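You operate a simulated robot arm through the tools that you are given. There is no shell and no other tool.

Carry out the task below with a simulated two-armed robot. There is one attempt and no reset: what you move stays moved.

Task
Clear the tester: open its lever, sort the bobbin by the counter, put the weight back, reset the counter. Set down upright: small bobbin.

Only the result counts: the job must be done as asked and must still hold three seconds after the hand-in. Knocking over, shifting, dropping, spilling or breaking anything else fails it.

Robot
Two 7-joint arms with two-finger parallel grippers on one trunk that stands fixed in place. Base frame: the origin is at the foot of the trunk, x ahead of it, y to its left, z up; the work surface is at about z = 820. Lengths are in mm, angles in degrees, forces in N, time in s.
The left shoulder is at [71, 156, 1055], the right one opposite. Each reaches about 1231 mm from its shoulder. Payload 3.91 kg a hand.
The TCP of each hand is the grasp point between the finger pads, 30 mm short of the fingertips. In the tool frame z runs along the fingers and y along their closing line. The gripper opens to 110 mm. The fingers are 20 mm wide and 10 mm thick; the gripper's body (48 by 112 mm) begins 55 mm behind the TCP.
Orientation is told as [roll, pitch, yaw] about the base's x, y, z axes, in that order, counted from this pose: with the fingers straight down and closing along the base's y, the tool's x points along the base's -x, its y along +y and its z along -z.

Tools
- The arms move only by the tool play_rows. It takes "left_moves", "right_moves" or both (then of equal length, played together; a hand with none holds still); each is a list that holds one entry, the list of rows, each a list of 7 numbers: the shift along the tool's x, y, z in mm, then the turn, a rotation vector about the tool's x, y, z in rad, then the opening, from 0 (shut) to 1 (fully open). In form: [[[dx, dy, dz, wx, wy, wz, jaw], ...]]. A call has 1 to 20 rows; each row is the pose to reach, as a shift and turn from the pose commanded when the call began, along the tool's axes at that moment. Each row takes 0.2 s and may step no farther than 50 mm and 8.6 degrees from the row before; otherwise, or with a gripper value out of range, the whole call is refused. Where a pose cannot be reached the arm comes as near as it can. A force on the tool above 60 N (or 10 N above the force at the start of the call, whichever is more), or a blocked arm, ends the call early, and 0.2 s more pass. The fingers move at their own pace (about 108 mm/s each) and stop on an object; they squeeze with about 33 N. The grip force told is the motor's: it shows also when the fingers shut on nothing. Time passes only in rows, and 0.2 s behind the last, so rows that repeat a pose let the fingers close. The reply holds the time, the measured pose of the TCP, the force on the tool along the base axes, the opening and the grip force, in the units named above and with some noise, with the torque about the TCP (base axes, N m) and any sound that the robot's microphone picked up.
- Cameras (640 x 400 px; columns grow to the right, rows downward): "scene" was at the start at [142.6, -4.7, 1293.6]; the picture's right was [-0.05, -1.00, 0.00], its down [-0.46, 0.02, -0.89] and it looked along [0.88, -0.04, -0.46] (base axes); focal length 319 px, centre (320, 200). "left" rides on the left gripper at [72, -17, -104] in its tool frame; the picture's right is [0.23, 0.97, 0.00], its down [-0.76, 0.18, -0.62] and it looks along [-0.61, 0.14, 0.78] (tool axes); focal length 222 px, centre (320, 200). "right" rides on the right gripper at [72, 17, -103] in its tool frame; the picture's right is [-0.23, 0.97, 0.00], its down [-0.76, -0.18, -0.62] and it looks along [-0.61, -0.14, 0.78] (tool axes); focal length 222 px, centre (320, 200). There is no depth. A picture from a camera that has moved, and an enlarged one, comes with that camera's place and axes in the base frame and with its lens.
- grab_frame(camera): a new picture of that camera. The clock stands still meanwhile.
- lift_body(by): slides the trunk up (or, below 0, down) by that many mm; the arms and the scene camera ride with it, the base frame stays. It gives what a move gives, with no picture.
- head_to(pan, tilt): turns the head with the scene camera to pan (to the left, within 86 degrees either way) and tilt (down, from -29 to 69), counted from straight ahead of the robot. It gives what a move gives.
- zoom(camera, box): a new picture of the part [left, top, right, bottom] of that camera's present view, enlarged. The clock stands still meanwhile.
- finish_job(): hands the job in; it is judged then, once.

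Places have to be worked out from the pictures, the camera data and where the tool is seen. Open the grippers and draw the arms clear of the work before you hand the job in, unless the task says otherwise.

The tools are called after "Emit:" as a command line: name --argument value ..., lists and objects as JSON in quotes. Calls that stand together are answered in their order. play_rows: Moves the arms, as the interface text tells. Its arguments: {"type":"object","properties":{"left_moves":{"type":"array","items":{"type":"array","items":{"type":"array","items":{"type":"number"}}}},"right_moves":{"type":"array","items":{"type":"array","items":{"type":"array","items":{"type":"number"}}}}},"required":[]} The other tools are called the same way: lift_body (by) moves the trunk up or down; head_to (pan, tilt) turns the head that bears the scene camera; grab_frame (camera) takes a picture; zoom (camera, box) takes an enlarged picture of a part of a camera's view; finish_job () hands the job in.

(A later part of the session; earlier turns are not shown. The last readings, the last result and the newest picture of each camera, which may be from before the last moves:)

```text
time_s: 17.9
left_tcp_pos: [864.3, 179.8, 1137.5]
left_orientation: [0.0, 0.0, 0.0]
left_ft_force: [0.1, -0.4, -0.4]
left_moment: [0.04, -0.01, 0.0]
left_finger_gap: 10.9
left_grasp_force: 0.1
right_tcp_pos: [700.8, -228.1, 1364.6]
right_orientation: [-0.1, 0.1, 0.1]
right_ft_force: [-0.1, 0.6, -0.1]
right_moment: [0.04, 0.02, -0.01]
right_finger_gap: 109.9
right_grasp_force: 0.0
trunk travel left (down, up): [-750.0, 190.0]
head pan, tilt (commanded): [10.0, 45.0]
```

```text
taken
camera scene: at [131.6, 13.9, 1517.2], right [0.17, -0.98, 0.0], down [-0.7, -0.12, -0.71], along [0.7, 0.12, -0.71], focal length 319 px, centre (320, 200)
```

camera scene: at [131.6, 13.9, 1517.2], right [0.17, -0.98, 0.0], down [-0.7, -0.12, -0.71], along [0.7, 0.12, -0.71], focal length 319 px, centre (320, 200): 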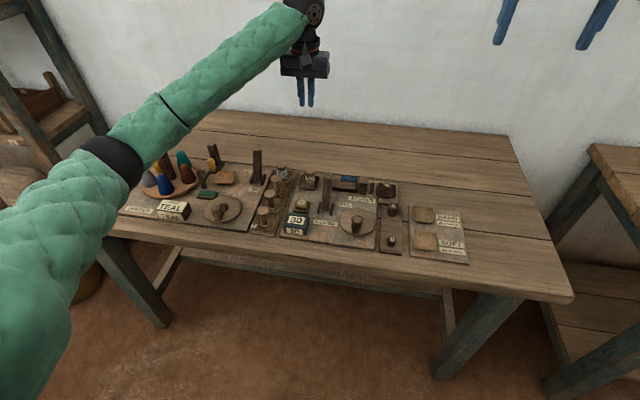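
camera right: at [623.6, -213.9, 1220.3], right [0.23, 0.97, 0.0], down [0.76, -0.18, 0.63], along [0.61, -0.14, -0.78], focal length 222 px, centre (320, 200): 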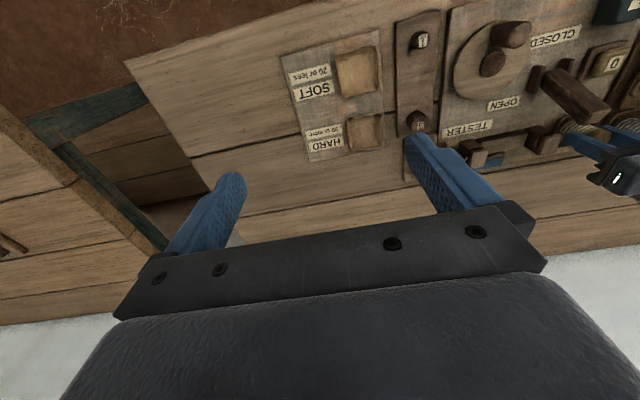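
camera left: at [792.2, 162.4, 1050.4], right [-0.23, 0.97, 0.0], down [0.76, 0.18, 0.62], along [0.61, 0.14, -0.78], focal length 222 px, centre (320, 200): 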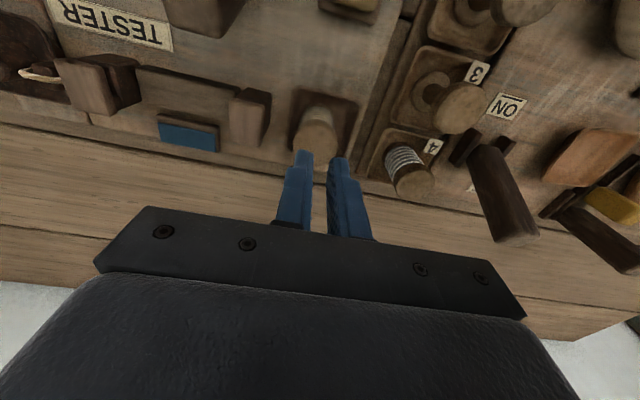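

From up here the whole table shows. I'll zoom on the winder to confirm the TEAL sign and crank are undisturbed, and on the tester side.

Emit:
zoom --camera "scene" --box '[110, 140, 270, 240]'

Emit:
zoom --camera "scene" --box '[240, 150, 400, 260]'

Emit:
zoom --camera "scene" --box '[350, 160, 480, 270]'

```text
4.00 times, centred on (190, 190) of scene
camera zoom: at [131.6, 13.9, 1517.2], right [0.17, -0.98, 0.0], down [-0.7, -0.12, -0.71], along [0.7, 0.12, -0.71], focal length 1276 px, centre (840, 240)
```

zoom: 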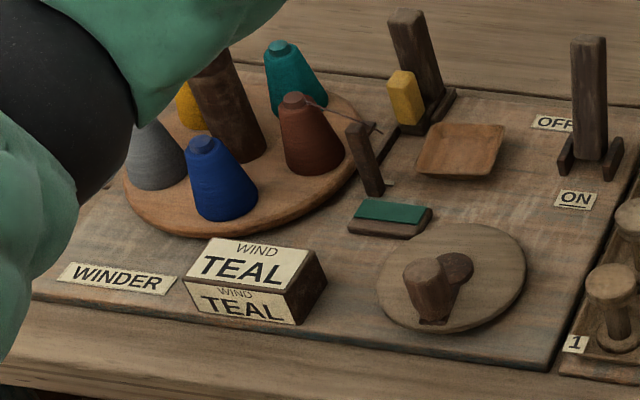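

```text
3.64 times, centred on (320, 205) of scene
camera zoom: at [131.6, 13.9, 1517.2], right [0.17, -0.98, 0.0], down [-0.7, -0.12, -0.71], along [0.7, 0.12, -0.71], focal length 1160 px, centre (320, 182)
```

zoom: 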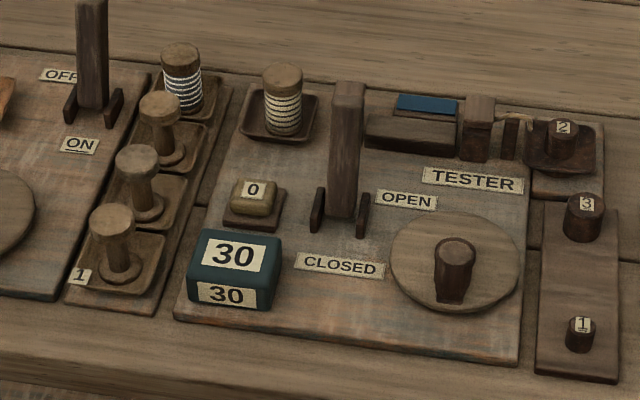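

```text
3.64 times, centred on (415, 215) of scene
camera zoom: at [131.6, 13.9, 1517.2], right [0.17, -0.98, 0.0], down [-0.7, -0.12, -0.71], along [0.7, 0.12, -0.71], focal length 1160 px, centre (-26, 146)
```

zoom: 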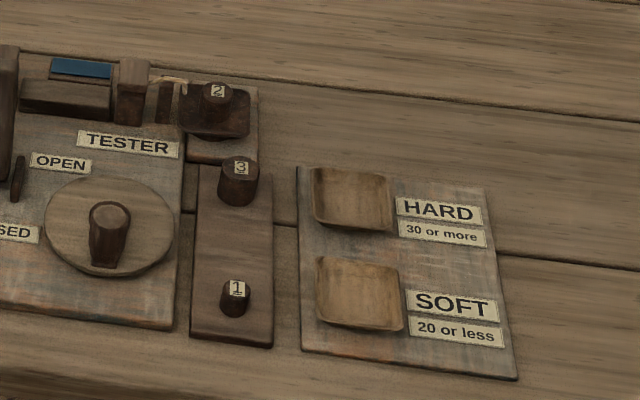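

Winder, rack and sign are all as they were. The bobbin now sits at about (860.5, 174.5) in its tray; I'll come down over it with the fingers at 50 mm and stop above to re-measure.

Emit:
play_rows --left_moves '[[[1, -1, 40, 0, 0, 0, 0.45], [2, -2, 80, 0, 0, 0, 0.45], [3, -4, 120, 0, 0, 0, 0.45], [4, -5, 150, 0, 0, 0, 0.45], [4, -5, 170, 0, 0, 0, 0.45], [4, -5, 170, 0, 0, 0, 0.45]]]'

Emit:
grab_frame --camera "left"

Emit:
grab_frame --camera "scene"

Emit:
zoom --camera "left" --box '[240, 80, 400, 200]'

```text
time_s: 19.3
left_tcp_pos: [861.7, 172.8, 966.2]
left_orientation: [0.0, 0.0, 0.1]
left_ft_force: [0.3, 0.4, -0.3]
left_moment: [0.04, 0.01, -0.02]
left_finger_gap: 49.5
left_grasp_force: 0.0
right_tcp_pos: [700.5, -227.8, 1364.4]
right_orientation: [0.1, 0.0, 0.1]
right_ft_force: [-0.5, 0.3, -0.9]
right_moment: [-0.02, 0.0, 0.0]
right_finger_gap: 110.1
right_grasp_force: 0.0
trunk travel left (down, up): [-750.0, 190.0]
head pan, tilt (commanded): [10.0, 45.0]
```

```text
taken
camera left: at [789.2, 157.0, 1070.9], right [-0.23, 0.97, 0.0], down [0.76, 0.18, 0.62], along [0.61, 0.14, -0.78], focal length 222 px, centre (320, 200)
```

left: 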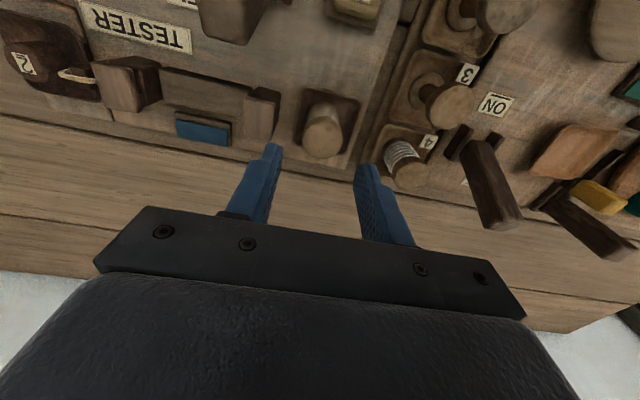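

```text
taken
camera scene: at [131.5, 13.8, 1517.2], right [0.17, -0.98, 0.0], down [-0.7, -0.12, -0.71], along [0.7, 0.12, -0.71], focal length 319 px, centre (320, 200)
```

scene: 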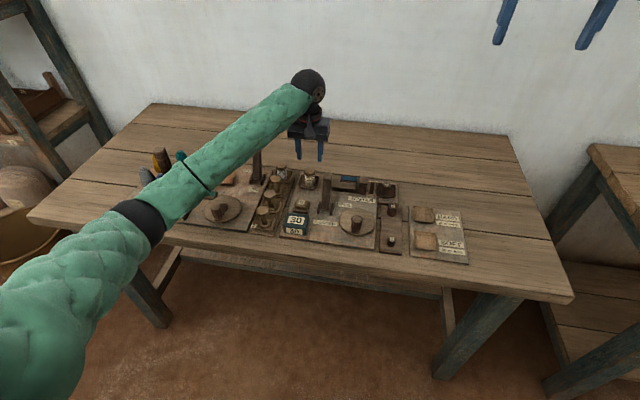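

```text
3.33 times, centred on (320, 140) of left
camera zoom: at [789.2, 157.0, 1070.9], right [-0.23, 0.97, 0.0], down [0.76, 0.18, 0.62], along [0.61, 0.14, -0.78], focal length 740 px, centre (320, 400)
```

zoom: 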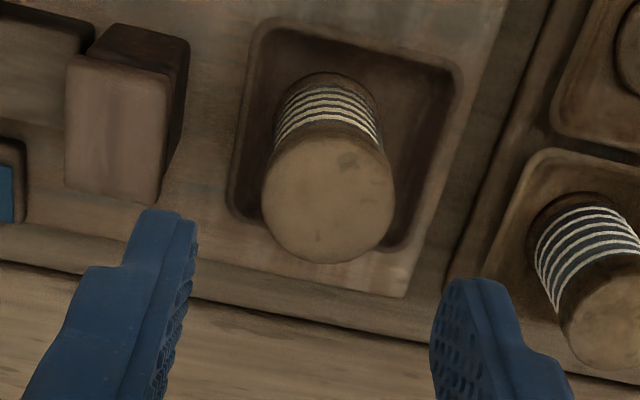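

With the trunk raised the elbow is now well clear (about z = 1075). The left camera shows the bobbin ~3 mm toward +y of the finger midline, so I'll correct and descend to a lower grip (TCP z ≈ 884).

Emit:
play_rows --left_moves '[[[-1, 3, 0, 0, 0, 0, 0.45], [-1, 3, 25, 0, 0, 0, 0.45], [-1, 3, 50, 0, 0, 0, 0.45], [-1, 3, 65, 0, 0, 0, 0.45], [-1, 3, 75, 0, 0, 0, 0.45], [-1, 3, 82, 0, 0, 0, 0.45], [-1, 3, 82, 0, 0, 0, 0.45]]]'

Emit:
zoom --camera "left" --box '[220, 90, 420, 240]'

Emit:
zoom --camera "scene" --box '[260, 100, 380, 220]'

```text
time_s: 20.9
left_tcp_pos: [862.2, 176.5, 883.9]
left_orientation: [0.0, 0.0, 0.0]
left_ft_force: [-0.6, -1.2, 0.6]
left_moment: [-0.02, 0.01, -0.01]
left_finger_gap: 49.4
left_grasp_force: 0.1
right_tcp_pos: [700.0, -228.6, 1364.1]
right_orientation: [0.0, 0.0, 0.1]
right_ft_force: [0.1, 0.0, -0.2]
right_moment: [0.03, -0.01, 0.0]
right_finger_gap: 110.3
right_grasp_force: 0.0
trunk travel left (down, up): [-750.0, 190.0]
head pan, tilt (commanded): [10.0, 45.0]
```

```text
2.67 times, centred on (320, 165) of left
camera zoom: at [789.2, 159.6, 989.4], right [-0.23, 0.97, 0.0], down [0.76, 0.18, 0.62], along [0.61, 0.14, -0.78], focal length 592 px, centre (320, 293)
```

zoom: 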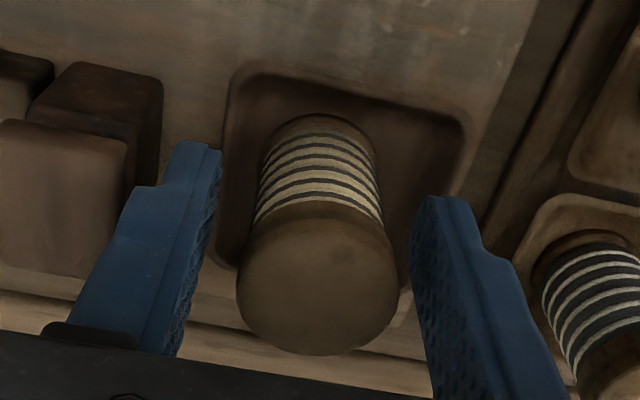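

```text
3.33 times, centred on (320, 160) of scene
camera zoom: at [131.6, 13.7, 1517.2], right [0.17, -0.98, 0.0], down [-0.7, -0.12, -0.71], along [0.7, 0.12, -0.71], focal length 1064 px, centre (320, 333)
```

zoom: 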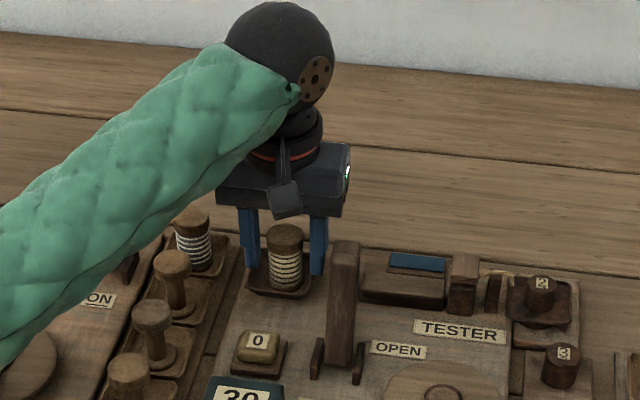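

Now the hand reached its commanded pose with no force, and the trunk hasn't shifted. I'll close on the bobbin.

Emit:
play_rows --left_moves '[[[0, 0, 0, 0, 0, 0, 0.3], [0, 0, 0, 0, 0, 0, 0.15], [0, 0, 0, 0, 0, 0, 0], [0, 0, 0, 0, 0, 0, 0]]]'

Emit:
zoom --camera "left" --box '[220, 90, 420, 240]'

Emit:
zoom --camera "scene" --box '[280, 150, 350, 200]'

```text
time_s: 21.9
left_tcp_pos: [862.9, 175.9, 885.4]
left_orientation: [-0.1, 0.0, 0.2]
left_ft_force: [0.4, 0.2, -0.7]
left_moment: [-0.01, -0.06, 0.0]
left_finger_gap: 32.2
left_grasp_force: 33.2
right_tcp_pos: [700.3, -227.5, 1364.2]
right_orientation: [0.0, 0.0, 0.1]
right_ft_force: [0.3, 0.2, -0.3]
right_moment: [-0.02, -0.04, 0.01]
right_finger_gap: 109.9
right_grasp_force: 0.1
trunk travel left (down, up): [-750.0, 190.0]
head pan, tilt (commanded): [10.0, 45.0]
```

```text
2.67 times, centred on (320, 165) of left
camera zoom: at [789.2, 159.6, 989.4], right [-0.23, 0.97, 0.0], down [0.76, 0.18, 0.62], along [0.61, 0.14, -0.78], focal length 592 px, centre (320, 293)
```

zoom: 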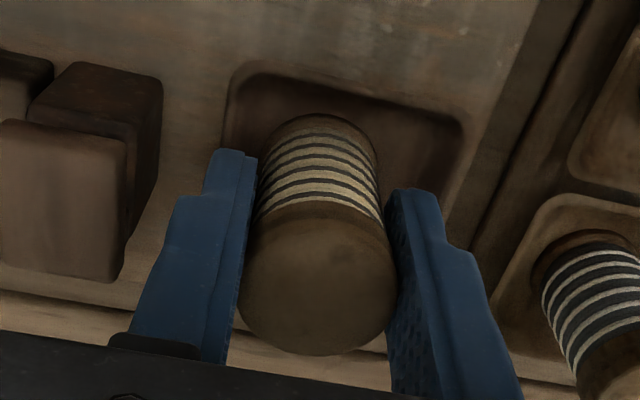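

```text
8.00 times, centred on (315, 175) of scene
camera zoom: at [131.7, 13.8, 1517.2], right [0.17, -0.98, 0.0], down [-0.7, -0.12, -0.71], along [0.7, 0.12, -0.71], focal length 2553 px, centre (360, 400)
```

zoom: 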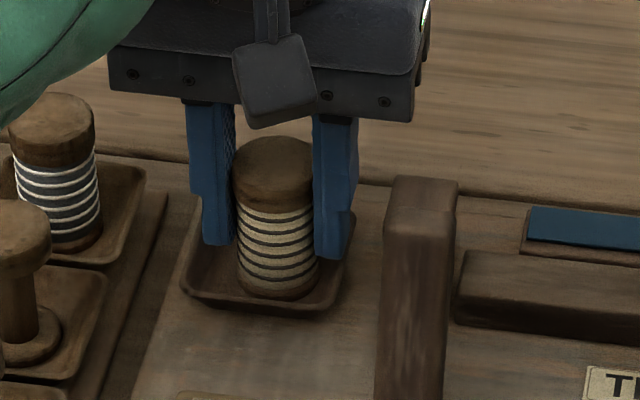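

It's gripped at 32 mm with no side force. I'll lift slowly and check it follows.

Emit:
play_rows --left_moves '[[[0, 0, -3, 0, 0, 0, 0], [0, 0, -7, 0, 0, 0, 0], [0, 0, -12, 0, 0, 0, 0], [0, 0, -18, 0, 0, 0, 0], [0, 0, -25, 0, 0, 0, 0], [0, 0, -32, 0, 0, 0, 0], [0, 0, -40, 0, 0, 0, 0]]]'

Emit:
zoom --camera "left" --box '[220, 90, 420, 240]'

Emit:
zoom --camera "scene" --box '[280, 140, 350, 190]'

```text
time_s: 23.5
left_tcp_pos: [861.1, 176.4, 924.2]
left_orientation: [0.0, 0.2, 0.1]
left_ft_force: [0.4, 0.0, -1.0]
left_moment: [0.0, -0.04, 0.03]
left_finger_gap: 32.4
left_grasp_force: 33.3
right_tcp_pos: [701.8, -227.8, 1363.4]
right_orientation: [0.0, 0.0, 0.2]
right_ft_force: [0.3, -0.3, -0.3]
right_moment: [0.0, -0.05, -0.03]
right_finger_gap: 109.9
right_grasp_force: 0.1
trunk travel left (down, up): [-750.0, 190.0]
head pan, tilt (commanded): [10.0, 45.0]
```

```text
2.67 times, centred on (320, 165) of left
camera zoom: at [788.9, 159.9, 1029.4], right [-0.23, 0.97, 0.0], down [0.76, 0.18, 0.62], along [0.61, 0.14, -0.78], focal length 592 px, centre (320, 293)
```

zoom: 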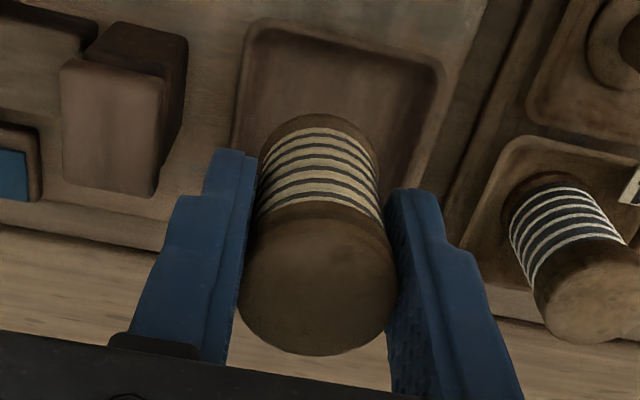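

```text
8.00 times, centred on (315, 165) of scene
camera zoom: at [131.6, 13.7, 1517.2], right [0.17, -0.98, 0.0], down [-0.7, -0.12, -0.71], along [0.7, 0.12, -0.71], focal length 2553 px, centre (360, 480)
```

zoom: 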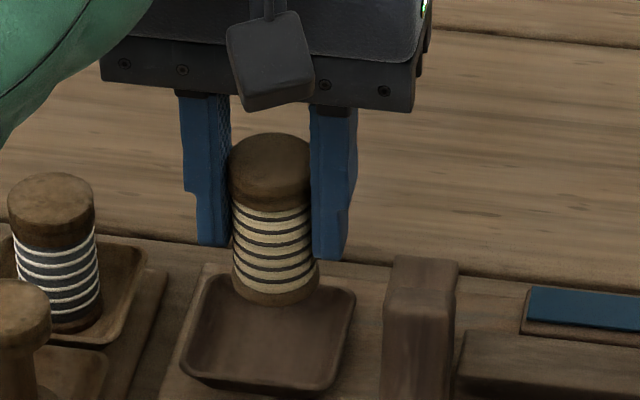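

The bobbin is up and upright in the grip. I'll raise it well over the lever, move the right arm out to the side, and carry the bobbin above the HARD tray, whose centre I place at about (789, −171).

Emit:
play_rows --left_moves '[[[0, 0, -25, 0, 0, 0, 0], [0, 0, -55, 0, 0, 0, 0], [0, 0, -86, 0, 0, 0, 0], [4, -20, -86, 0, 0, 0, 0], [11, -52, -86, 0, 0, 0, 0], [19, -88, -86, 0, 0, 0, 0], [27, -125, -86, 0, 0, 0, 0], [34, -162, -86, 0, 0, 0, 0], [42, -199, -86, 0, 0, 0, 0], [50, -236, -86, 0, 0, 0, 0], [58, -273, -86, 0, 0, 0, 0], [65, -308, -86, 0, 0, 0, 0], [71, -335, -86, 0, 0, 0, 0], [73, -347, -86, 0, 0, 0, 0], [73, -347, -86, 0, 0, 0, 0]]]' --right_moves '[[[8, -25, 0, 0, 0, 0, 1], [16, -50, 0, 0, 0, 0, 1], [24, -75, 0, 0, 0, 0, 1], [32, -100, 0, 0, 0, 0, 1], [40, -125, 0, 0, 0, 0, 1], [48, -150, 0, 0, 0, 0, 1], [56, -175, 0, 0, 0, 0, 1], [64, -200, 0, 0, 0, 0, 1], [72, -225, 0, 0, 0, 0, 1], [80, -250, 0, 0, 0, 0, 1], [80, -250, 0, 0, 0, 0, 1], [80, -250, 0, 0, 0, 0, 1], [80, -250, 0, 0, 0, 0, 1], [80, -250, 0, 0, 0, 0, 1], [80, -250, 0, 0, 0, 0, 1]]]'

Emit:
grab_frame --camera "scene"

Emit:
grab_frame --camera "left"

```text
time_s: 26.7
left_tcp_pos: [788.5, -169.0, 1012.3]
left_orientation: [-0.1, 0.0, 0.1]
left_ft_force: [0.0, 0.2, -0.9]
left_moment: [0.0, -0.03, 0.01]
left_finger_gap: 31.9
left_grasp_force: 32.6
right_tcp_pos: [622.5, -478.4, 1364.4]
right_orientation: [0.0, -0.1, 0.1]
right_ft_force: [0.1, 0.3, -0.1]
right_moment: [-0.02, 0.01, 0.01]
right_finger_gap: 109.9
right_grasp_force: 0.0
trunk travel left (down, up): [-750.0, 190.0]
head pan, tilt (commanded): [10.0, 45.0]
```

```text
taken
camera scene: at [131.4, 13.4, 1517.2], right [0.17, -0.98, 0.0], down [-0.7, -0.12, -0.71], along [0.7, 0.12, -0.71], focal length 319 px, centre (320, 200)
```

scene: 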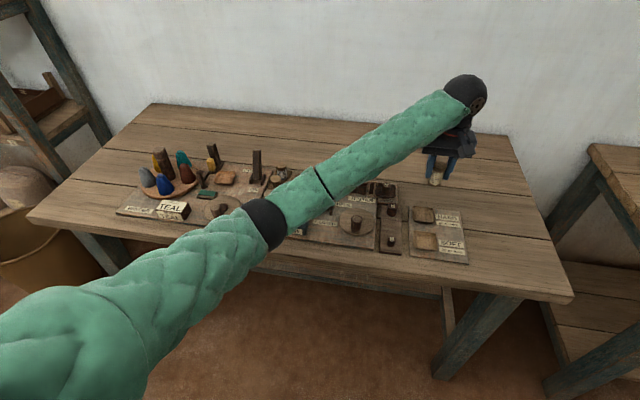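

```text
taken
camera left: at [715.6, -187.1, 1116.1], right [-0.23, 0.97, 0.0], down [0.76, 0.18, 0.62], along [0.61, 0.14, -0.78], focal length 222 px, centre (320, 200)
```

left: 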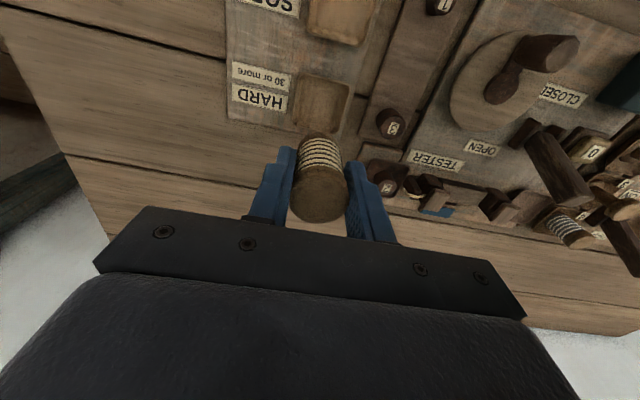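

The bobbin hangs above the HARD tray. I'll enlarge the left view to refine the tray's centre.

Emit:
zoom --camera "left" --box '[230, 40, 410, 180]'

Emit:
zoom --camera "scene" --box '[380, 130, 490, 270]'

```text
2.86 times, centred on (320, 110) of left
camera zoom: at [715.6, -187.1, 1116.1], right [-0.23, 0.97, 0.0], down [0.76, 0.18, 0.62], along [0.61, 0.14, -0.78], focal length 635 px, centre (320, 457)
```

zoom: 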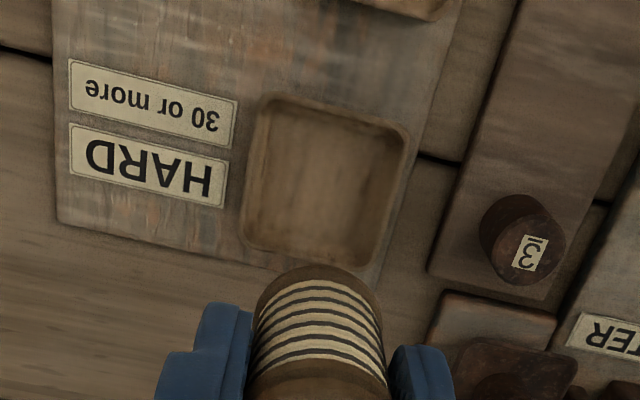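

```text
2.86 times, centred on (435, 200) of scene
camera zoom: at [131.4, 13.4, 1517.2], right [0.17, -0.98, 0.0], down [-0.7, -0.12, -0.71], along [0.7, 0.12, -0.71], focal length 912 px, centre (-9, 200)
```

zoom: 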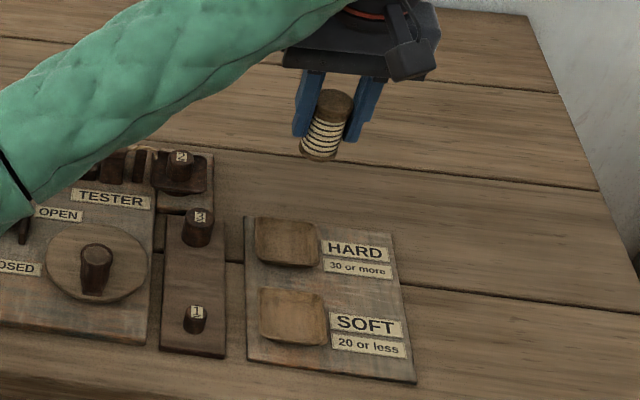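

The tray's centre comes out at (787, −171.5), so I shift 1.5/2.5 mm and descend to hold the bobbin's base just above the tray rim, then check.

Emit:
play_rows --left_moves '[[[1.5, -2.5, 10, 0, 0, 0, 0], [1.5, -2.5, 40, 0, 0, 0, 0], [1.5, -2.5, 70, 0, 0, 0, 0], [1.5, -2.5, 95, 0, 0, 0, 0], [1.5, -2.5, 108, 0, 0, 0, 0], [1.5, -2.5, 115, 0, 0, 0, 0], [1.5, -2.5, 115, 0, 0, 0, 0]]]'

Emit:
zoom --camera "left" --box '[210, 60, 430, 220]'

Emit:
zoom --camera "scene" --box '[390, 170, 470, 250]'

```text
time_s: 28.3
left_tcp_pos: [787.1, -171.1, 895.2]
left_orientation: [-0.1, 0.0, 0.0]
left_ft_force: [-0.1, -0.6, -0.2]
left_moment: [0.02, 0.02, 0.01]
left_finger_gap: 32.6
left_grasp_force: 33.2
right_tcp_pos: [621.8, -478.9, 1365.5]
right_orientation: [0.0, 0.0, 0.1]
right_ft_force: [0.3, -0.4, 0.1]
right_moment: [-0.05, 0.01, 0.03]
right_finger_gap: 110.0
right_grasp_force: 0.0
trunk travel left (down, up): [-750.0, 190.0]
head pan, tilt (commanded): [10.0, 45.0]
```

```text
2.50 times, centred on (320, 140) of left
camera zoom: at [715.2, -188.1, 999.8], right [-0.23, 0.97, 0.0], down [0.76, 0.18, 0.62], along [0.61, 0.14, -0.78], focal length 555 px, centre (320, 350)
```

zoom: 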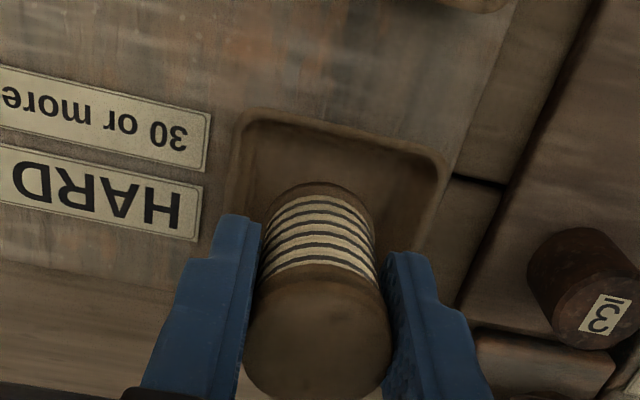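

```text
5.00 times, centred on (430, 210) of scene
camera zoom: at [131.5, 13.5, 1517.2], right [0.17, -0.98, 0.0], down [-0.7, -0.12, -0.71], along [0.7, 0.12, -0.71], focal length 1596 px, centre (-230, 150)
```

zoom: 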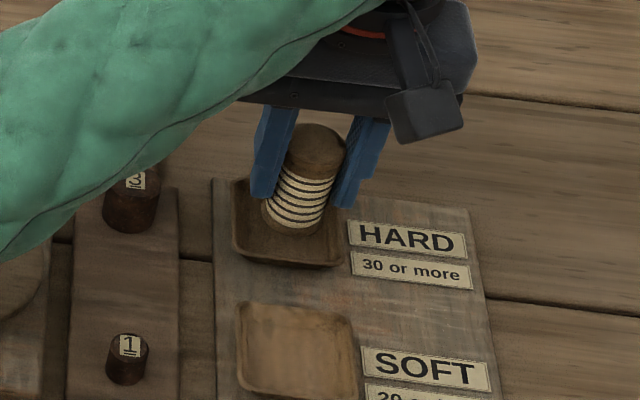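

No contact yet; the bobbin is centred over the tray. I'll continue downward in small steps until I feel it touch.

Emit:
play_rows --left_moves '[[[0, 0, 2, 0, 0, 0, 0], [0, 0, 4, 0, 0, 0, 0], [0, 0, 6, 0, 0, 0, 0], [0, 0, 8, 0, 0, 0, 0], [0, 0, 8, 0, 0, 0, 0]]]'

Emit:
zoom --camera "scene" --box '[390, 170, 470, 250]'

```text
time_s: 29.5
left_tcp_pos: [786.5, -171.8, 888.2]
left_orientation: [0.0, 0.0, 0.1]
left_ft_force: [-0.5, 0.8, -0.9]
left_moment: [0.0, -0.02, 0.02]
left_finger_gap: 32.1
left_grasp_force: 33.1
right_tcp_pos: [621.4, -476.9, 1365.1]
right_orientation: [0.1, 0.0, 0.1]
right_ft_force: [0.3, 0.3, 0.0]
right_moment: [0.02, -0.01, 0.03]
right_finger_gap: 109.9
right_grasp_force: 0.0
trunk travel left (down, up): [-750.0, 190.0]
head pan, tilt (commanded): [10.0, 45.0]
```

```text
5.00 times, centred on (430, 210) of scene
camera zoom: at [131.5, 13.5, 1517.2], right [0.17, -0.98, 0.0], down [-0.7, -0.12, -0.71], along [0.7, 0.12, -0.71], focal length 1596 px, centre (-230, 150)
```

zoom: 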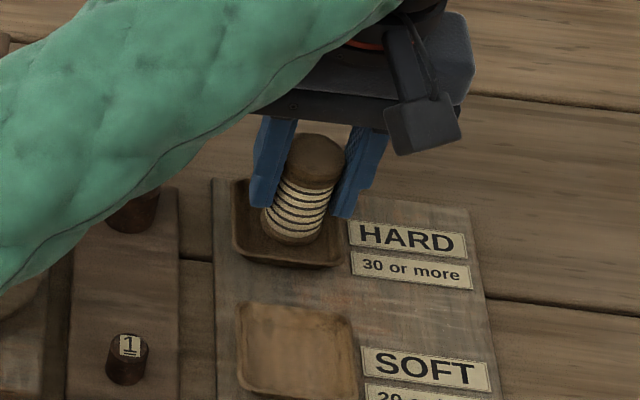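

Still no contact force at z ≈ 888. I'll go a few mm further in 1 mm steps.

Emit:
play_rows --left_moves '[[[0, 0, 1, 0, 0, 0, 0], [0, 0, 2, 0, 0, 0, 0], [0, 0, 3, 0, 0, 0, 0], [0, 0, 4, 0, 0, 0, 0]]]'

```text
time_s: 30.5
left_tcp_pos: [787.0, -172.5, 883.8]
left_orientation: [0.1, -0.1, -0.1]
left_ft_force: [-0.4, 0.0, 0.2]
left_moment: [-0.02, -0.01, 0.01]
left_finger_gap: 32.5
left_grasp_force: 32.9
right_tcp_pos: [621.3, -478.3, 1365.5]
right_orientation: [0.1, 0.1, 0.0]
right_ft_force: [-0.8, 0.3, -0.2]
right_moment: [0.0, 0.04, 0.0]
right_finger_gap: 110.0
right_grasp_force: 0.0
trunk travel left (down, up): [-750.0, 190.0]
head pan, tilt (commanded): [10.0, 45.0]
```

Force is still about zero. A few more 1 mm steps.

Emit:
play_rows --left_moves '[[[0, 0, 1, 0, 0, 0, 0], [0, 0, 2, 0, 0, 0, 0], [0, 0, 3, 0, 0, 0, 0]]]'

Emit:
zoom --camera "scene" --box '[400, 180, 460, 240]'

Emit:
zoom --camera "left" --box '[210, 60, 430, 220]'

```text
time_s: 31.3
left_tcp_pos: [787.3, -173.1, 881.1]
left_orientation: [0.0, 0.0, 0.2]
left_ft_force: [0.3, -0.9, -0.3]
left_moment: [0.02, 0.01, 0.01]
left_finger_gap: 32.4
left_grasp_force: 32.8
right_tcp_pos: [621.5, -478.6, 1364.9]
right_orientation: [0.0, 0.0, 0.1]
right_ft_force: [0.2, 0.2, -0.2]
right_moment: [-0.04, 0.01, 0.0]
right_finger_gap: 110.0
right_grasp_force: 0.0
trunk travel left (down, up): [-750.0, 190.0]
head pan, tilt (commanded): [10.0, 45.0]
```

```text
6.67 times, centred on (430, 210) of scene
camera zoom: at [131.5, 13.4, 1517.2], right [0.17, -0.98, 0.0], down [-0.7, -0.12, -0.71], along [0.7, 0.12, -0.71], focal length 2128 px, centre (-413, 133)
```

zoom: 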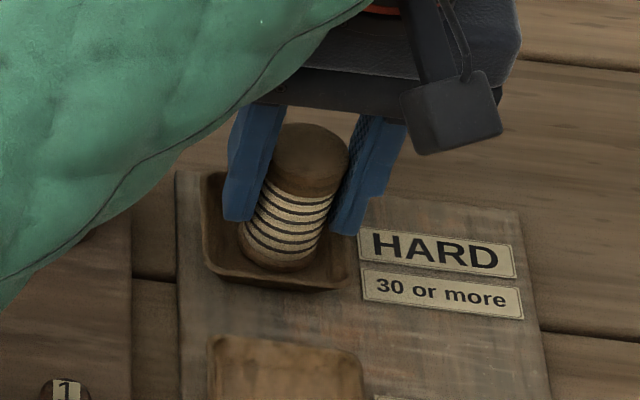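

```text
2.50 times, centred on (320, 140) of left
camera zoom: at [715.1, -189.4, 985.4], right [-0.23, 0.97, 0.0], down [0.76, 0.18, 0.62], along [0.61, 0.14, -0.78], focal length 555 px, centre (320, 350)
```

zoom: 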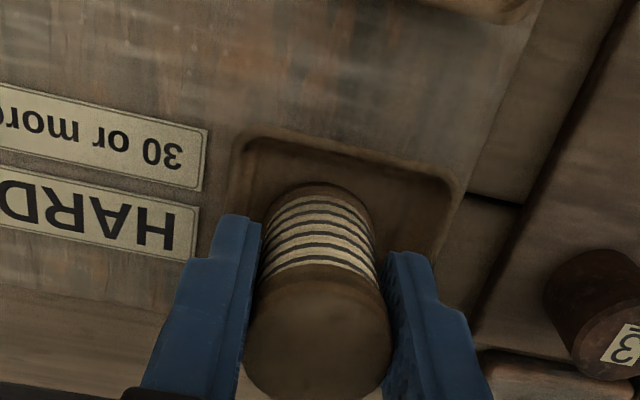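

Still hanging free; the tray floor is a bit lower than the tester's. I'll continue in 1 mm steps.

Emit:
play_rows --left_moves '[[[0, 0, 1, 0, 0, 0, 0], [0, 0, 2, 0, 0, 0, 0], [0, 0, 3, 0, 0, 0, 0]]]'

```text
time_s: 32.1
left_tcp_pos: [787.7, -172.8, 878.9]
left_orientation: [0.1, 0.1, 0.1]
left_ft_force: [-0.2, -1.0, 8.5]
left_moment: [0.01, 0.04, 0.0]
left_finger_gap: 32.5
left_grasp_force: 33.1
right_tcp_pos: [620.4, -477.9, 1365.8]
right_orientation: [0.0, 0.0, 0.1]
right_ft_force: [0.5, 0.9, -0.3]
right_moment: [0.01, -0.01, 0.0]
right_finger_gap: 109.9
right_grasp_force: 0.1
trunk travel left (down, up): [-750.0, 190.0]
head pan, tilt (commanded): [10.0, 45.0]
```

8.5 N upward: the bobbin stands on the tray floor. I'll ease off slightly, open just enough to clear it (~42 mm), and look.

Emit:
play_rows --left_moves '[[[0, 0, -0.7, 0, 0, 0, 0], [0, 0, -0.7, 0, 0, 0, 0.32], [0, 0, -0.7, 0, 0, 0, 0.38], [0, 0, -0.7, 0, 0, 0, 0.38]]]'

Emit:
zoom --camera "scene" --box '[400, 180, 460, 240]'

Emit:
zoom --camera "left" --box '[210, 60, 430, 220]'

```text
time_s: 33.1
left_tcp_pos: [786.6, -171.5, 878.2]
left_orientation: [0.0, 0.0, 0.1]
left_ft_force: [0.7, 0.1, -0.1]
left_moment: [-0.03, -0.01, -0.01]
left_finger_gap: 41.8
left_grasp_force: 0.1
right_tcp_pos: [621.9, -477.9, 1364.0]
right_orientation: [0.0, 0.0, 0.1]
right_ft_force: [-0.3, -0.3, 1.6]
right_moment: [0.01, -0.02, -0.01]
right_finger_gap: 110.3
right_grasp_force: 0.0
trunk travel left (down, up): [-750.0, 190.0]
head pan, tilt (commanded): [10.0, 45.0]
```

```text
6.67 times, centred on (430, 210) of scene
camera zoom: at [131.6, 13.4, 1517.2], right [0.17, -0.98, 0.0], down [-0.7, -0.12, -0.71], along [0.7, 0.12, -0.71], focal length 2128 px, centre (-413, 133)
```

zoom: 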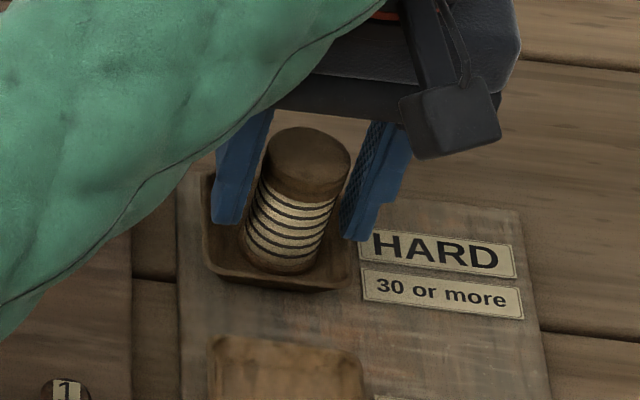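

```text
2.50 times, centred on (320, 140) of left
camera zoom: at [714.9, -189.7, 982.9], right [-0.23, 0.97, 0.0], down [0.76, 0.18, 0.62], along [0.61, 0.14, -0.78], focal length 555 px, centre (320, 350)
```

zoom: 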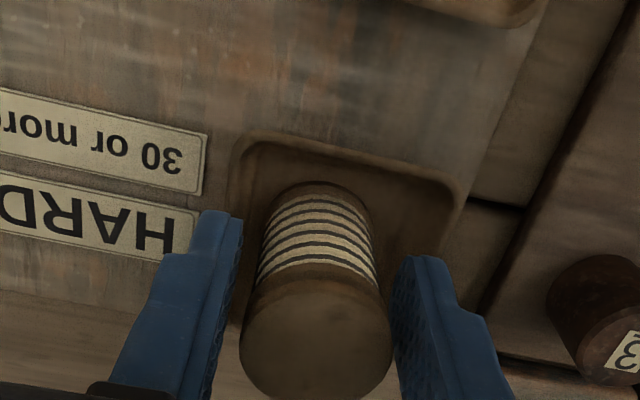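

The bobbin stands upright in the HARD tray, released. I'll rise straight up clear of it, then move over toward weight 2.

Emit:
play_rows --left_moves '[[[0, 0, -8, 0, 0, 0, 0.38], [0, 0, -20, 0, 0, 0, 0.38], [0, 0, -40, 0, 0, 0, 0.38], [0, 0, -70, 0, 0, 0, 0.38], [0, 0, -105, 0, 0, 0, 0.38], [0, 0, -130, 0, 0, 0, 0.38]]]'

Emit:
grab_frame --camera "left"

Emit:
zoom --camera "scene" --box '[400, 180, 460, 240]'

```text
time_s: 34.5
left_tcp_pos: [786.7, -172.7, 1010.6]
left_orientation: [-0.1, 0.1, 0.0]
left_ft_force: [0.5, -0.1, -0.3]
left_moment: [-0.01, -0.02, 0.04]
left_finger_gap: 41.7
left_grasp_force: 0.1
right_tcp_pos: [620.6, -477.3, 1365.3]
right_orientation: [0.0, 0.0, 0.1]
right_ft_force: [0.1, -0.5, -0.3]
right_moment: [0.05, 0.01, 0.01]
right_finger_gap: 110.2
right_grasp_force: 0.1
trunk travel left (down, up): [-750.0, 190.0]
head pan, tilt (commanded): [10.0, 45.0]
```

```text
taken
camera left: at [714.6, -189.0, 1114.4], right [-0.23, 0.97, 0.0], down [0.76, 0.18, 0.62], along [0.61, 0.14, -0.78], focal length 222 px, centre (320, 200)
```

left: 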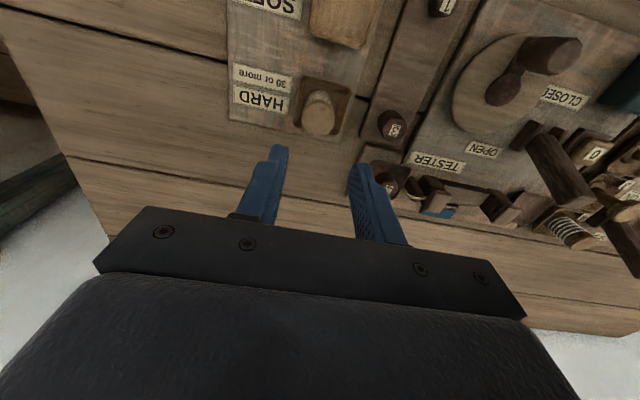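

```text
6.67 times, centred on (430, 210) of scene
camera zoom: at [131.3, 13.5, 1517.1], right [0.17, -0.98, 0.0], down [-0.7, -0.12, -0.71], along [0.7, 0.12, -0.71], focal length 2128 px, centre (-413, 133)
```

zoom: 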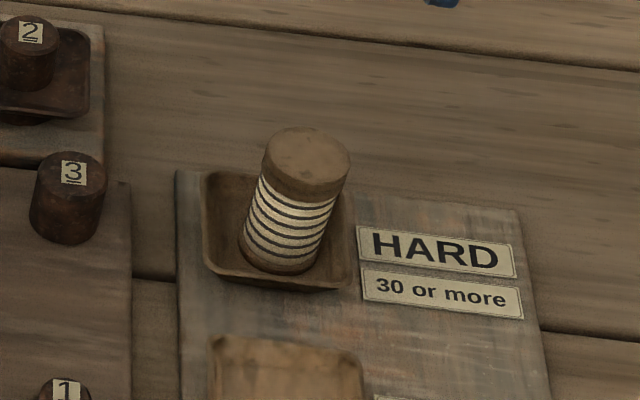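

The bobbin stands well in HARD. Now I'll move above weight 2's pan at about (863, −60).

Emit:
play_rows --left_moves '[[[-15, 22, 0, 0, 0, 0, 0.38], [-30, 45, 0, 0, 0, 0, 0.38], [-45, 68, 5, 0, 0, 0, 0.38], [-60, 90, 10, 0, 0, 0, 0.38], [-76, 113, 25, 0, 0, 0, 0.38], [-76, 113, 25, 0, 0, 0, 0.38]]]'

Emit:
zoom --camera "left" --box '[230, 60, 410, 200]'

Emit:
zoom --camera "scene" --box '[360, 165, 430, 215]'

Emit:
grab_frame --camera "scene"

```text
time_s: 35.9
left_tcp_pos: [862.7, -61.2, 984.4]
left_orientation: [0.1, 0.0, 0.1]
left_ft_force: [0.2, -1.0, 0.5]
left_moment: [0.01, -0.01, 0.0]
left_finger_gap: 41.6
left_grasp_force: 0.1
right_tcp_pos: [621.1, -477.4, 1364.4]
right_orientation: [0.0, 0.1, 0.1]
right_ft_force: [0.0, -0.9, 0.4]
right_moment: [0.02, -0.01, -0.02]
right_finger_gap: 109.9
right_grasp_force: 0.0
trunk travel left (down, up): [-750.0, 190.0]
head pan, tilt (commanded): [10.0, 45.0]
```

```text
2.86 times, centred on (320, 130) of left
camera zoom: at [790.2, -77.3, 1088.4], right [-0.23, 0.97, 0.0], down [0.76, 0.18, 0.62], along [0.61, 0.14, -0.78], focal length 635 px, centre (320, 400)
```

zoom: 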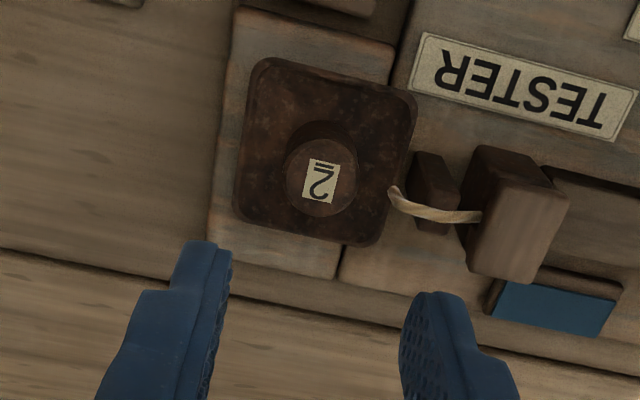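

```text
8.00 times, centred on (395, 190) of scene
camera zoom: at [131.2, 13.0, 1517.2], right [0.17, -0.98, 0.0], down [-0.7, -0.12, -0.71], along [0.7, 0.12, -0.71], focal length 2553 px, centre (-280, 280)
```

zoom: 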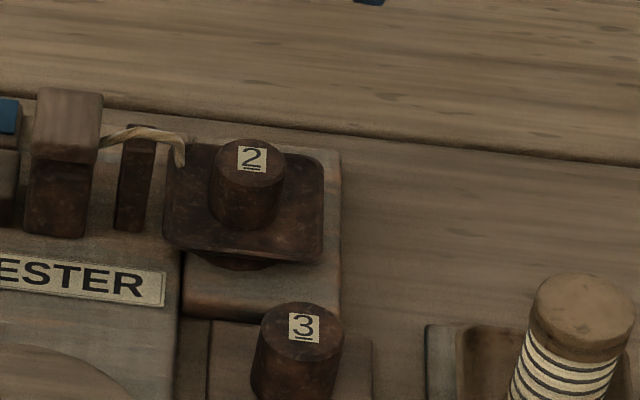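

```text
taken
camera scene: at [131.2, 13.0, 1517.2], right [0.17, -0.98, 0.0], down [-0.7, -0.12, -0.71], along [0.7, 0.12, -0.71], focal length 319 px, centre (320, 200)
```

scene: 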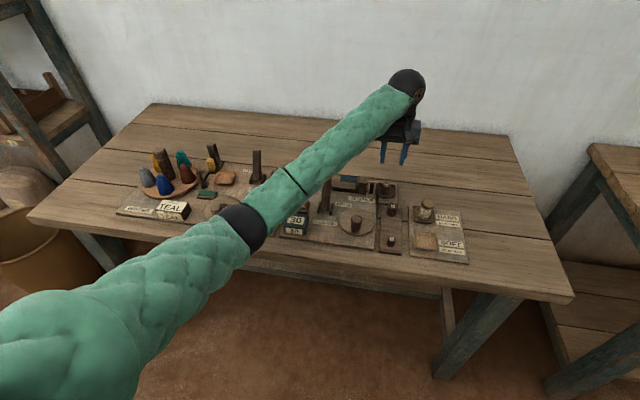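

Weight 2 is at (864, −60), about 25 mm wide, base z ≈ 849 in a pan with rim ≈ 855; the thread end lies at the pan's +y rim (y ≈ −31). I'll narrow the opening to 33 mm and descend to just above the weight to verify alignment.

Emit:
play_rows --left_moves '[[[-1, 0, 10, 0, 0, 0, 0.3], [-1, 0, 30, 0, 0, 0, 0.3], [-1, 0, 50, 0, 0, 0, 0.3], [-1, 0, 65, 0, 0, 0, 0.3], [-1, 0, 69, 0, 0, 0, 0.3], [-1, 0, 69, 0, 0, 0, 0.3]]]'

Emit:
zoom --camera "left" --box '[240, 80, 400, 200]'

Emit:
zoom --camera "scene" --box '[350, 150, 430, 210]'

```text
time_s: 37.3
left_tcp_pos: [863.2, -58.6, 914.9]
left_orientation: [0.0, 0.0, 0.1]
left_ft_force: [0.4, -0.3, -0.2]
left_moment: [0.02, -0.01, -0.01]
left_finger_gap: 32.9
left_grasp_force: 0.1
right_tcp_pos: [621.7, -477.6, 1365.2]
right_orientation: [0.1, 0.0, 0.1]
right_ft_force: [-0.3, 0.0, 0.3]
right_moment: [-0.02, 0.0, -0.02]
right_finger_gap: 109.7
right_grasp_force: 0.0
trunk travel left (down, up): [-750.0, 190.0]
head pan, tilt (commanded): [10.0, 45.0]
```

```text
3.33 times, centred on (320, 140) of left
camera zoom: at [791.5, -75.8, 1018.6], right [-0.23, 0.97, 0.0], down [0.76, 0.18, 0.62], along [0.61, 0.14, -0.78], focal length 740 px, centre (320, 400)
```

zoom: 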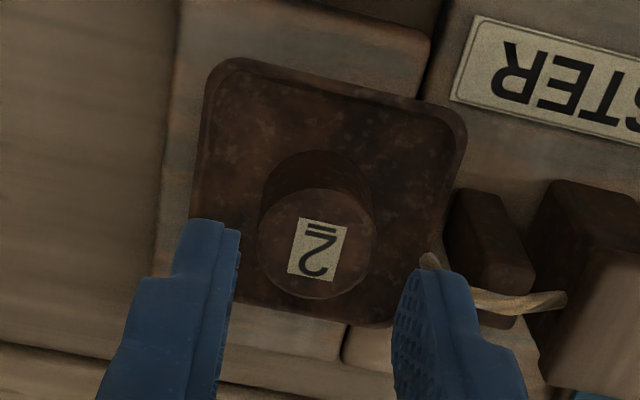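

```text
6.67 times, centred on (390, 180) of scene
camera zoom: at [131.5, 13.5, 1517.2], right [0.17, -0.98, 0.0], down [-0.7, -0.12, -0.71], along [0.7, 0.12, -0.71], focal length 2128 px, centre (-147, 333)
```

zoom: 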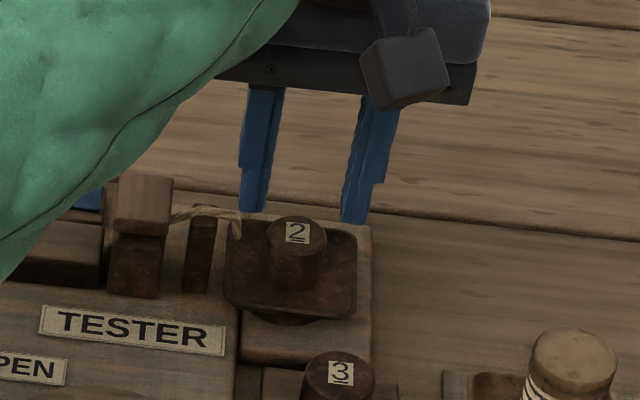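

Hand and weight agree within about 1 mm. I'll shift 2 mm away from the thread and lower to fingertips ≈ 860, just above the pan rim.

Emit:
play_rows --left_moves '[[[0, -2, 0, 0, 0, 0, 0.3], [0, -2, 8, 0, 0, 0, 0.3], [0, -2, 16, 0, 0, 0, 0.3], [0, -2, 21, 0, 0, 0, 0.3], [0, -2, 25, 0, 0, 0, 0.3], [0, -2, 25, 0, 0, 0, 0.3]]]'

Emit:
zoom --camera "left" --box '[240, 80, 400, 200]'

Emit:
zoom --camera "scene" --box '[360, 160, 430, 210]'

```text
time_s: 38.7
left_tcp_pos: [862.2, -62.7, 889.7]
left_orientation: [0.1, -0.1, 0.0]
left_ft_force: [0.5, 0.9, 0.5]
left_moment: [-0.01, -0.03, 0.02]
left_finger_gap: 33.1
left_grasp_force: 0.1
right_tcp_pos: [622.1, -478.3, 1364.4]
right_orientation: [0.1, 0.0, 0.1]
right_ft_force: [-0.4, 0.1, 0.1]
right_moment: [-0.01, 0.02, 0.01]
right_finger_gap: 110.1
right_grasp_force: 0.1
trunk travel left (down, up): [-750.0, 190.0]
head pan, tilt (commanded): [10.0, 45.0]
```

```text
3.33 times, centred on (320, 140) of left
camera zoom: at [790.7, -78.9, 993.8], right [-0.23, 0.97, 0.0], down [0.76, 0.18, 0.62], along [0.61, 0.14, -0.78], focal length 740 px, centre (320, 400)
```

zoom: 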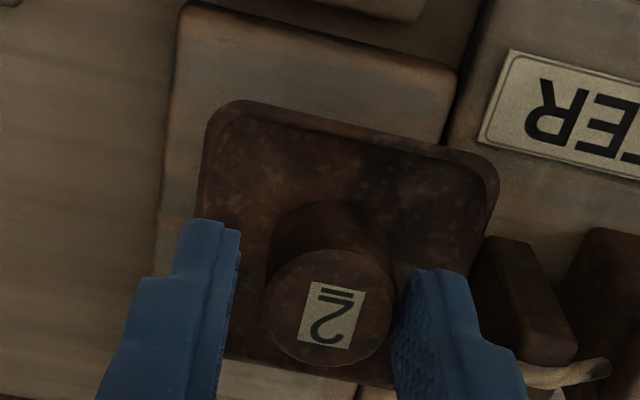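

```text
8.00 times, centred on (395, 185) of scene
camera zoom: at [131.5, 13.5, 1517.2], right [0.17, -0.98, 0.0], down [-0.7, -0.12, -0.71], along [0.7, 0.12, -0.71], focal length 2553 px, centre (-280, 320)
```

zoom: 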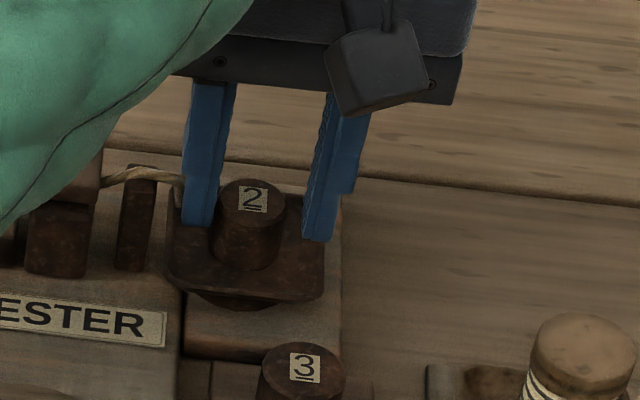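

The weight sits between the fingers without contact. I'll lower 2 mm more and close on it.

Emit:
play_rows --left_moves '[[[0, 0.5, 2, 0, 0, 0, 0.3], [0, 0.5, 2, 0, 0, 0, 0.24], [0, 0.5, 2, 0, 0, 0, 0.1], [0, 0.5, 2, 0, 0, 0, 0], [0, 0.5, 2, 0, 0, 0, 0]]]'

Emit:
zoom --camera "left" --box '[240, 80, 400, 200]'

Emit:
zoom --camera "scene" --box '[360, 160, 430, 210]'

```text
time_s: 39.9
left_tcp_pos: [863.4, -62.0, 887.6]
left_orientation: [0.0, 0.1, 0.1]
left_ft_force: [0.4, -0.8, -1.1]
left_moment: [0.0, -0.02, 0.04]
left_finger_gap: 26.0
left_grasp_force: 33.0
right_tcp_pos: [621.9, -477.7, 1364.6]
right_orientation: [0.0, 0.0, 0.2]
right_ft_force: [-0.2, -0.2, 0.0]
right_moment: [-0.01, -0.07, 0.02]
right_finger_gap: 109.8
right_grasp_force: 0.0
trunk travel left (down, up): [-750.0, 190.0]
head pan, tilt (commanded): [10.0, 45.0]
```

```text
3.33 times, centred on (320, 140) of left
camera zoom: at [791.1, -78.2, 991.8], right [-0.23, 0.97, 0.0], down [0.76, 0.18, 0.62], along [0.61, 0.14, -0.78], focal length 740 px, centre (320, 400)
```

zoom: 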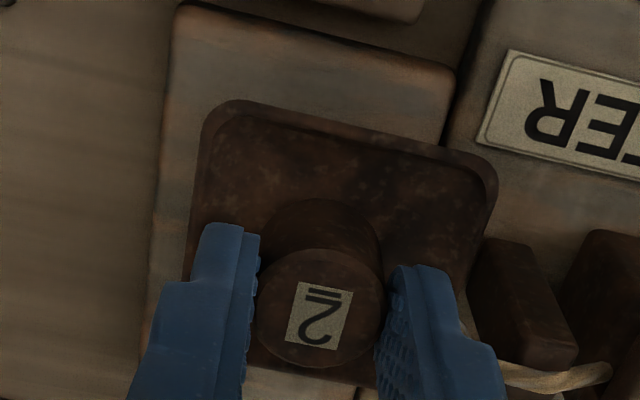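

```text
8.00 times, centred on (395, 185) of scene
camera zoom: at [131.5, 13.5, 1517.2], right [0.17, -0.98, 0.0], down [-0.7, -0.12, -0.71], along [0.7, 0.12, -0.71], focal length 2553 px, centre (-280, 320)
```

zoom: 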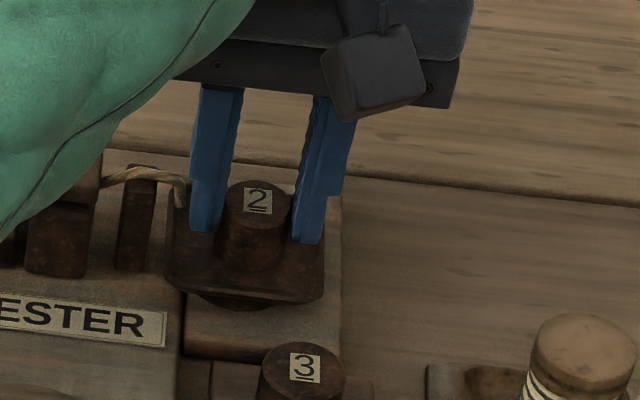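

Gripped at 26 mm. I'll lift slowly and confirm that only the weight comes up.

Emit:
play_rows --left_moves '[[[0, 0, -3, 0, 0, 0, 0], [0, 0, -7, 0, 0, 0, 0], [0, 0, -12, 0, 0, 0, 0], [0, 0, -18, 0, 0, 0, 0], [0, 0, -25, 0, 0, 0, 0], [0, 0, -33, 0, 0, 0, 0], [0, 0, -42, 0, 0, 0, 0]]]'

Emit:
zoom --camera "left" --box '[240, 80, 400, 200]'

Emit:
zoom --camera "scene" --box '[350, 150, 430, 210]'

```text
time_s: 41.5
left_tcp_pos: [864.8, -61.4, 929.4]
left_orientation: [0.0, 0.1, 0.0]
left_ft_force: [0.0, 0.4, -0.6]
left_moment: [0.0, -0.03, 0.01]
left_finger_gap: 25.8
left_grasp_force: 34.0
right_tcp_pos: [621.3, -477.3, 1364.2]
right_orientation: [0.0, 0.0, 0.2]
right_ft_force: [-0.7, 0.1, 0.7]
right_moment: [0.01, 0.0, 0.01]
right_finger_gap: 109.9
right_grasp_force: 0.0
trunk travel left (down, up): [-750.0, 190.0]
head pan, tilt (commanded): [10.0, 45.0]
```

```text
3.33 times, centred on (320, 140) of left
camera zoom: at [791.3, -77.3, 1033.7], right [-0.23, 0.97, 0.0], down [0.76, 0.18, 0.62], along [0.61, 0.14, -0.78], focal length 740 px, centre (320, 400)
```

zoom: 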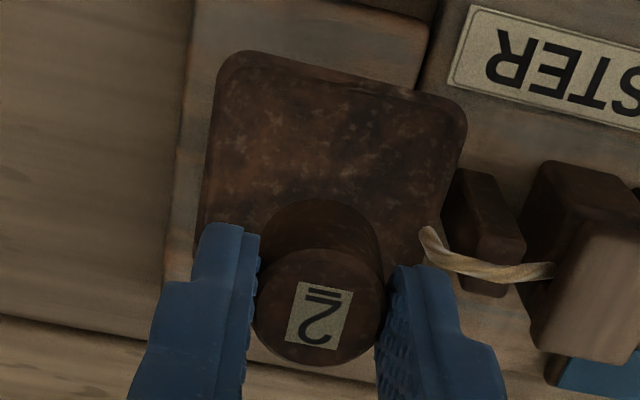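

```text
6.67 times, centred on (390, 180) of scene
camera zoom: at [131.5, 13.4, 1517.2], right [0.17, -0.98, 0.0], down [-0.7, -0.12, -0.71], along [0.7, 0.12, -0.71], focal length 2128 px, centre (-147, 333)
```

zoom: 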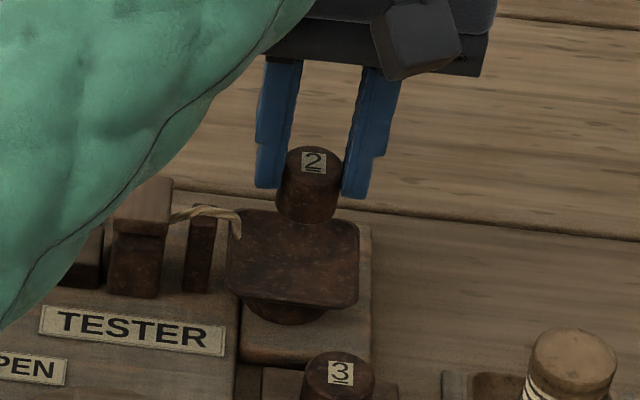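

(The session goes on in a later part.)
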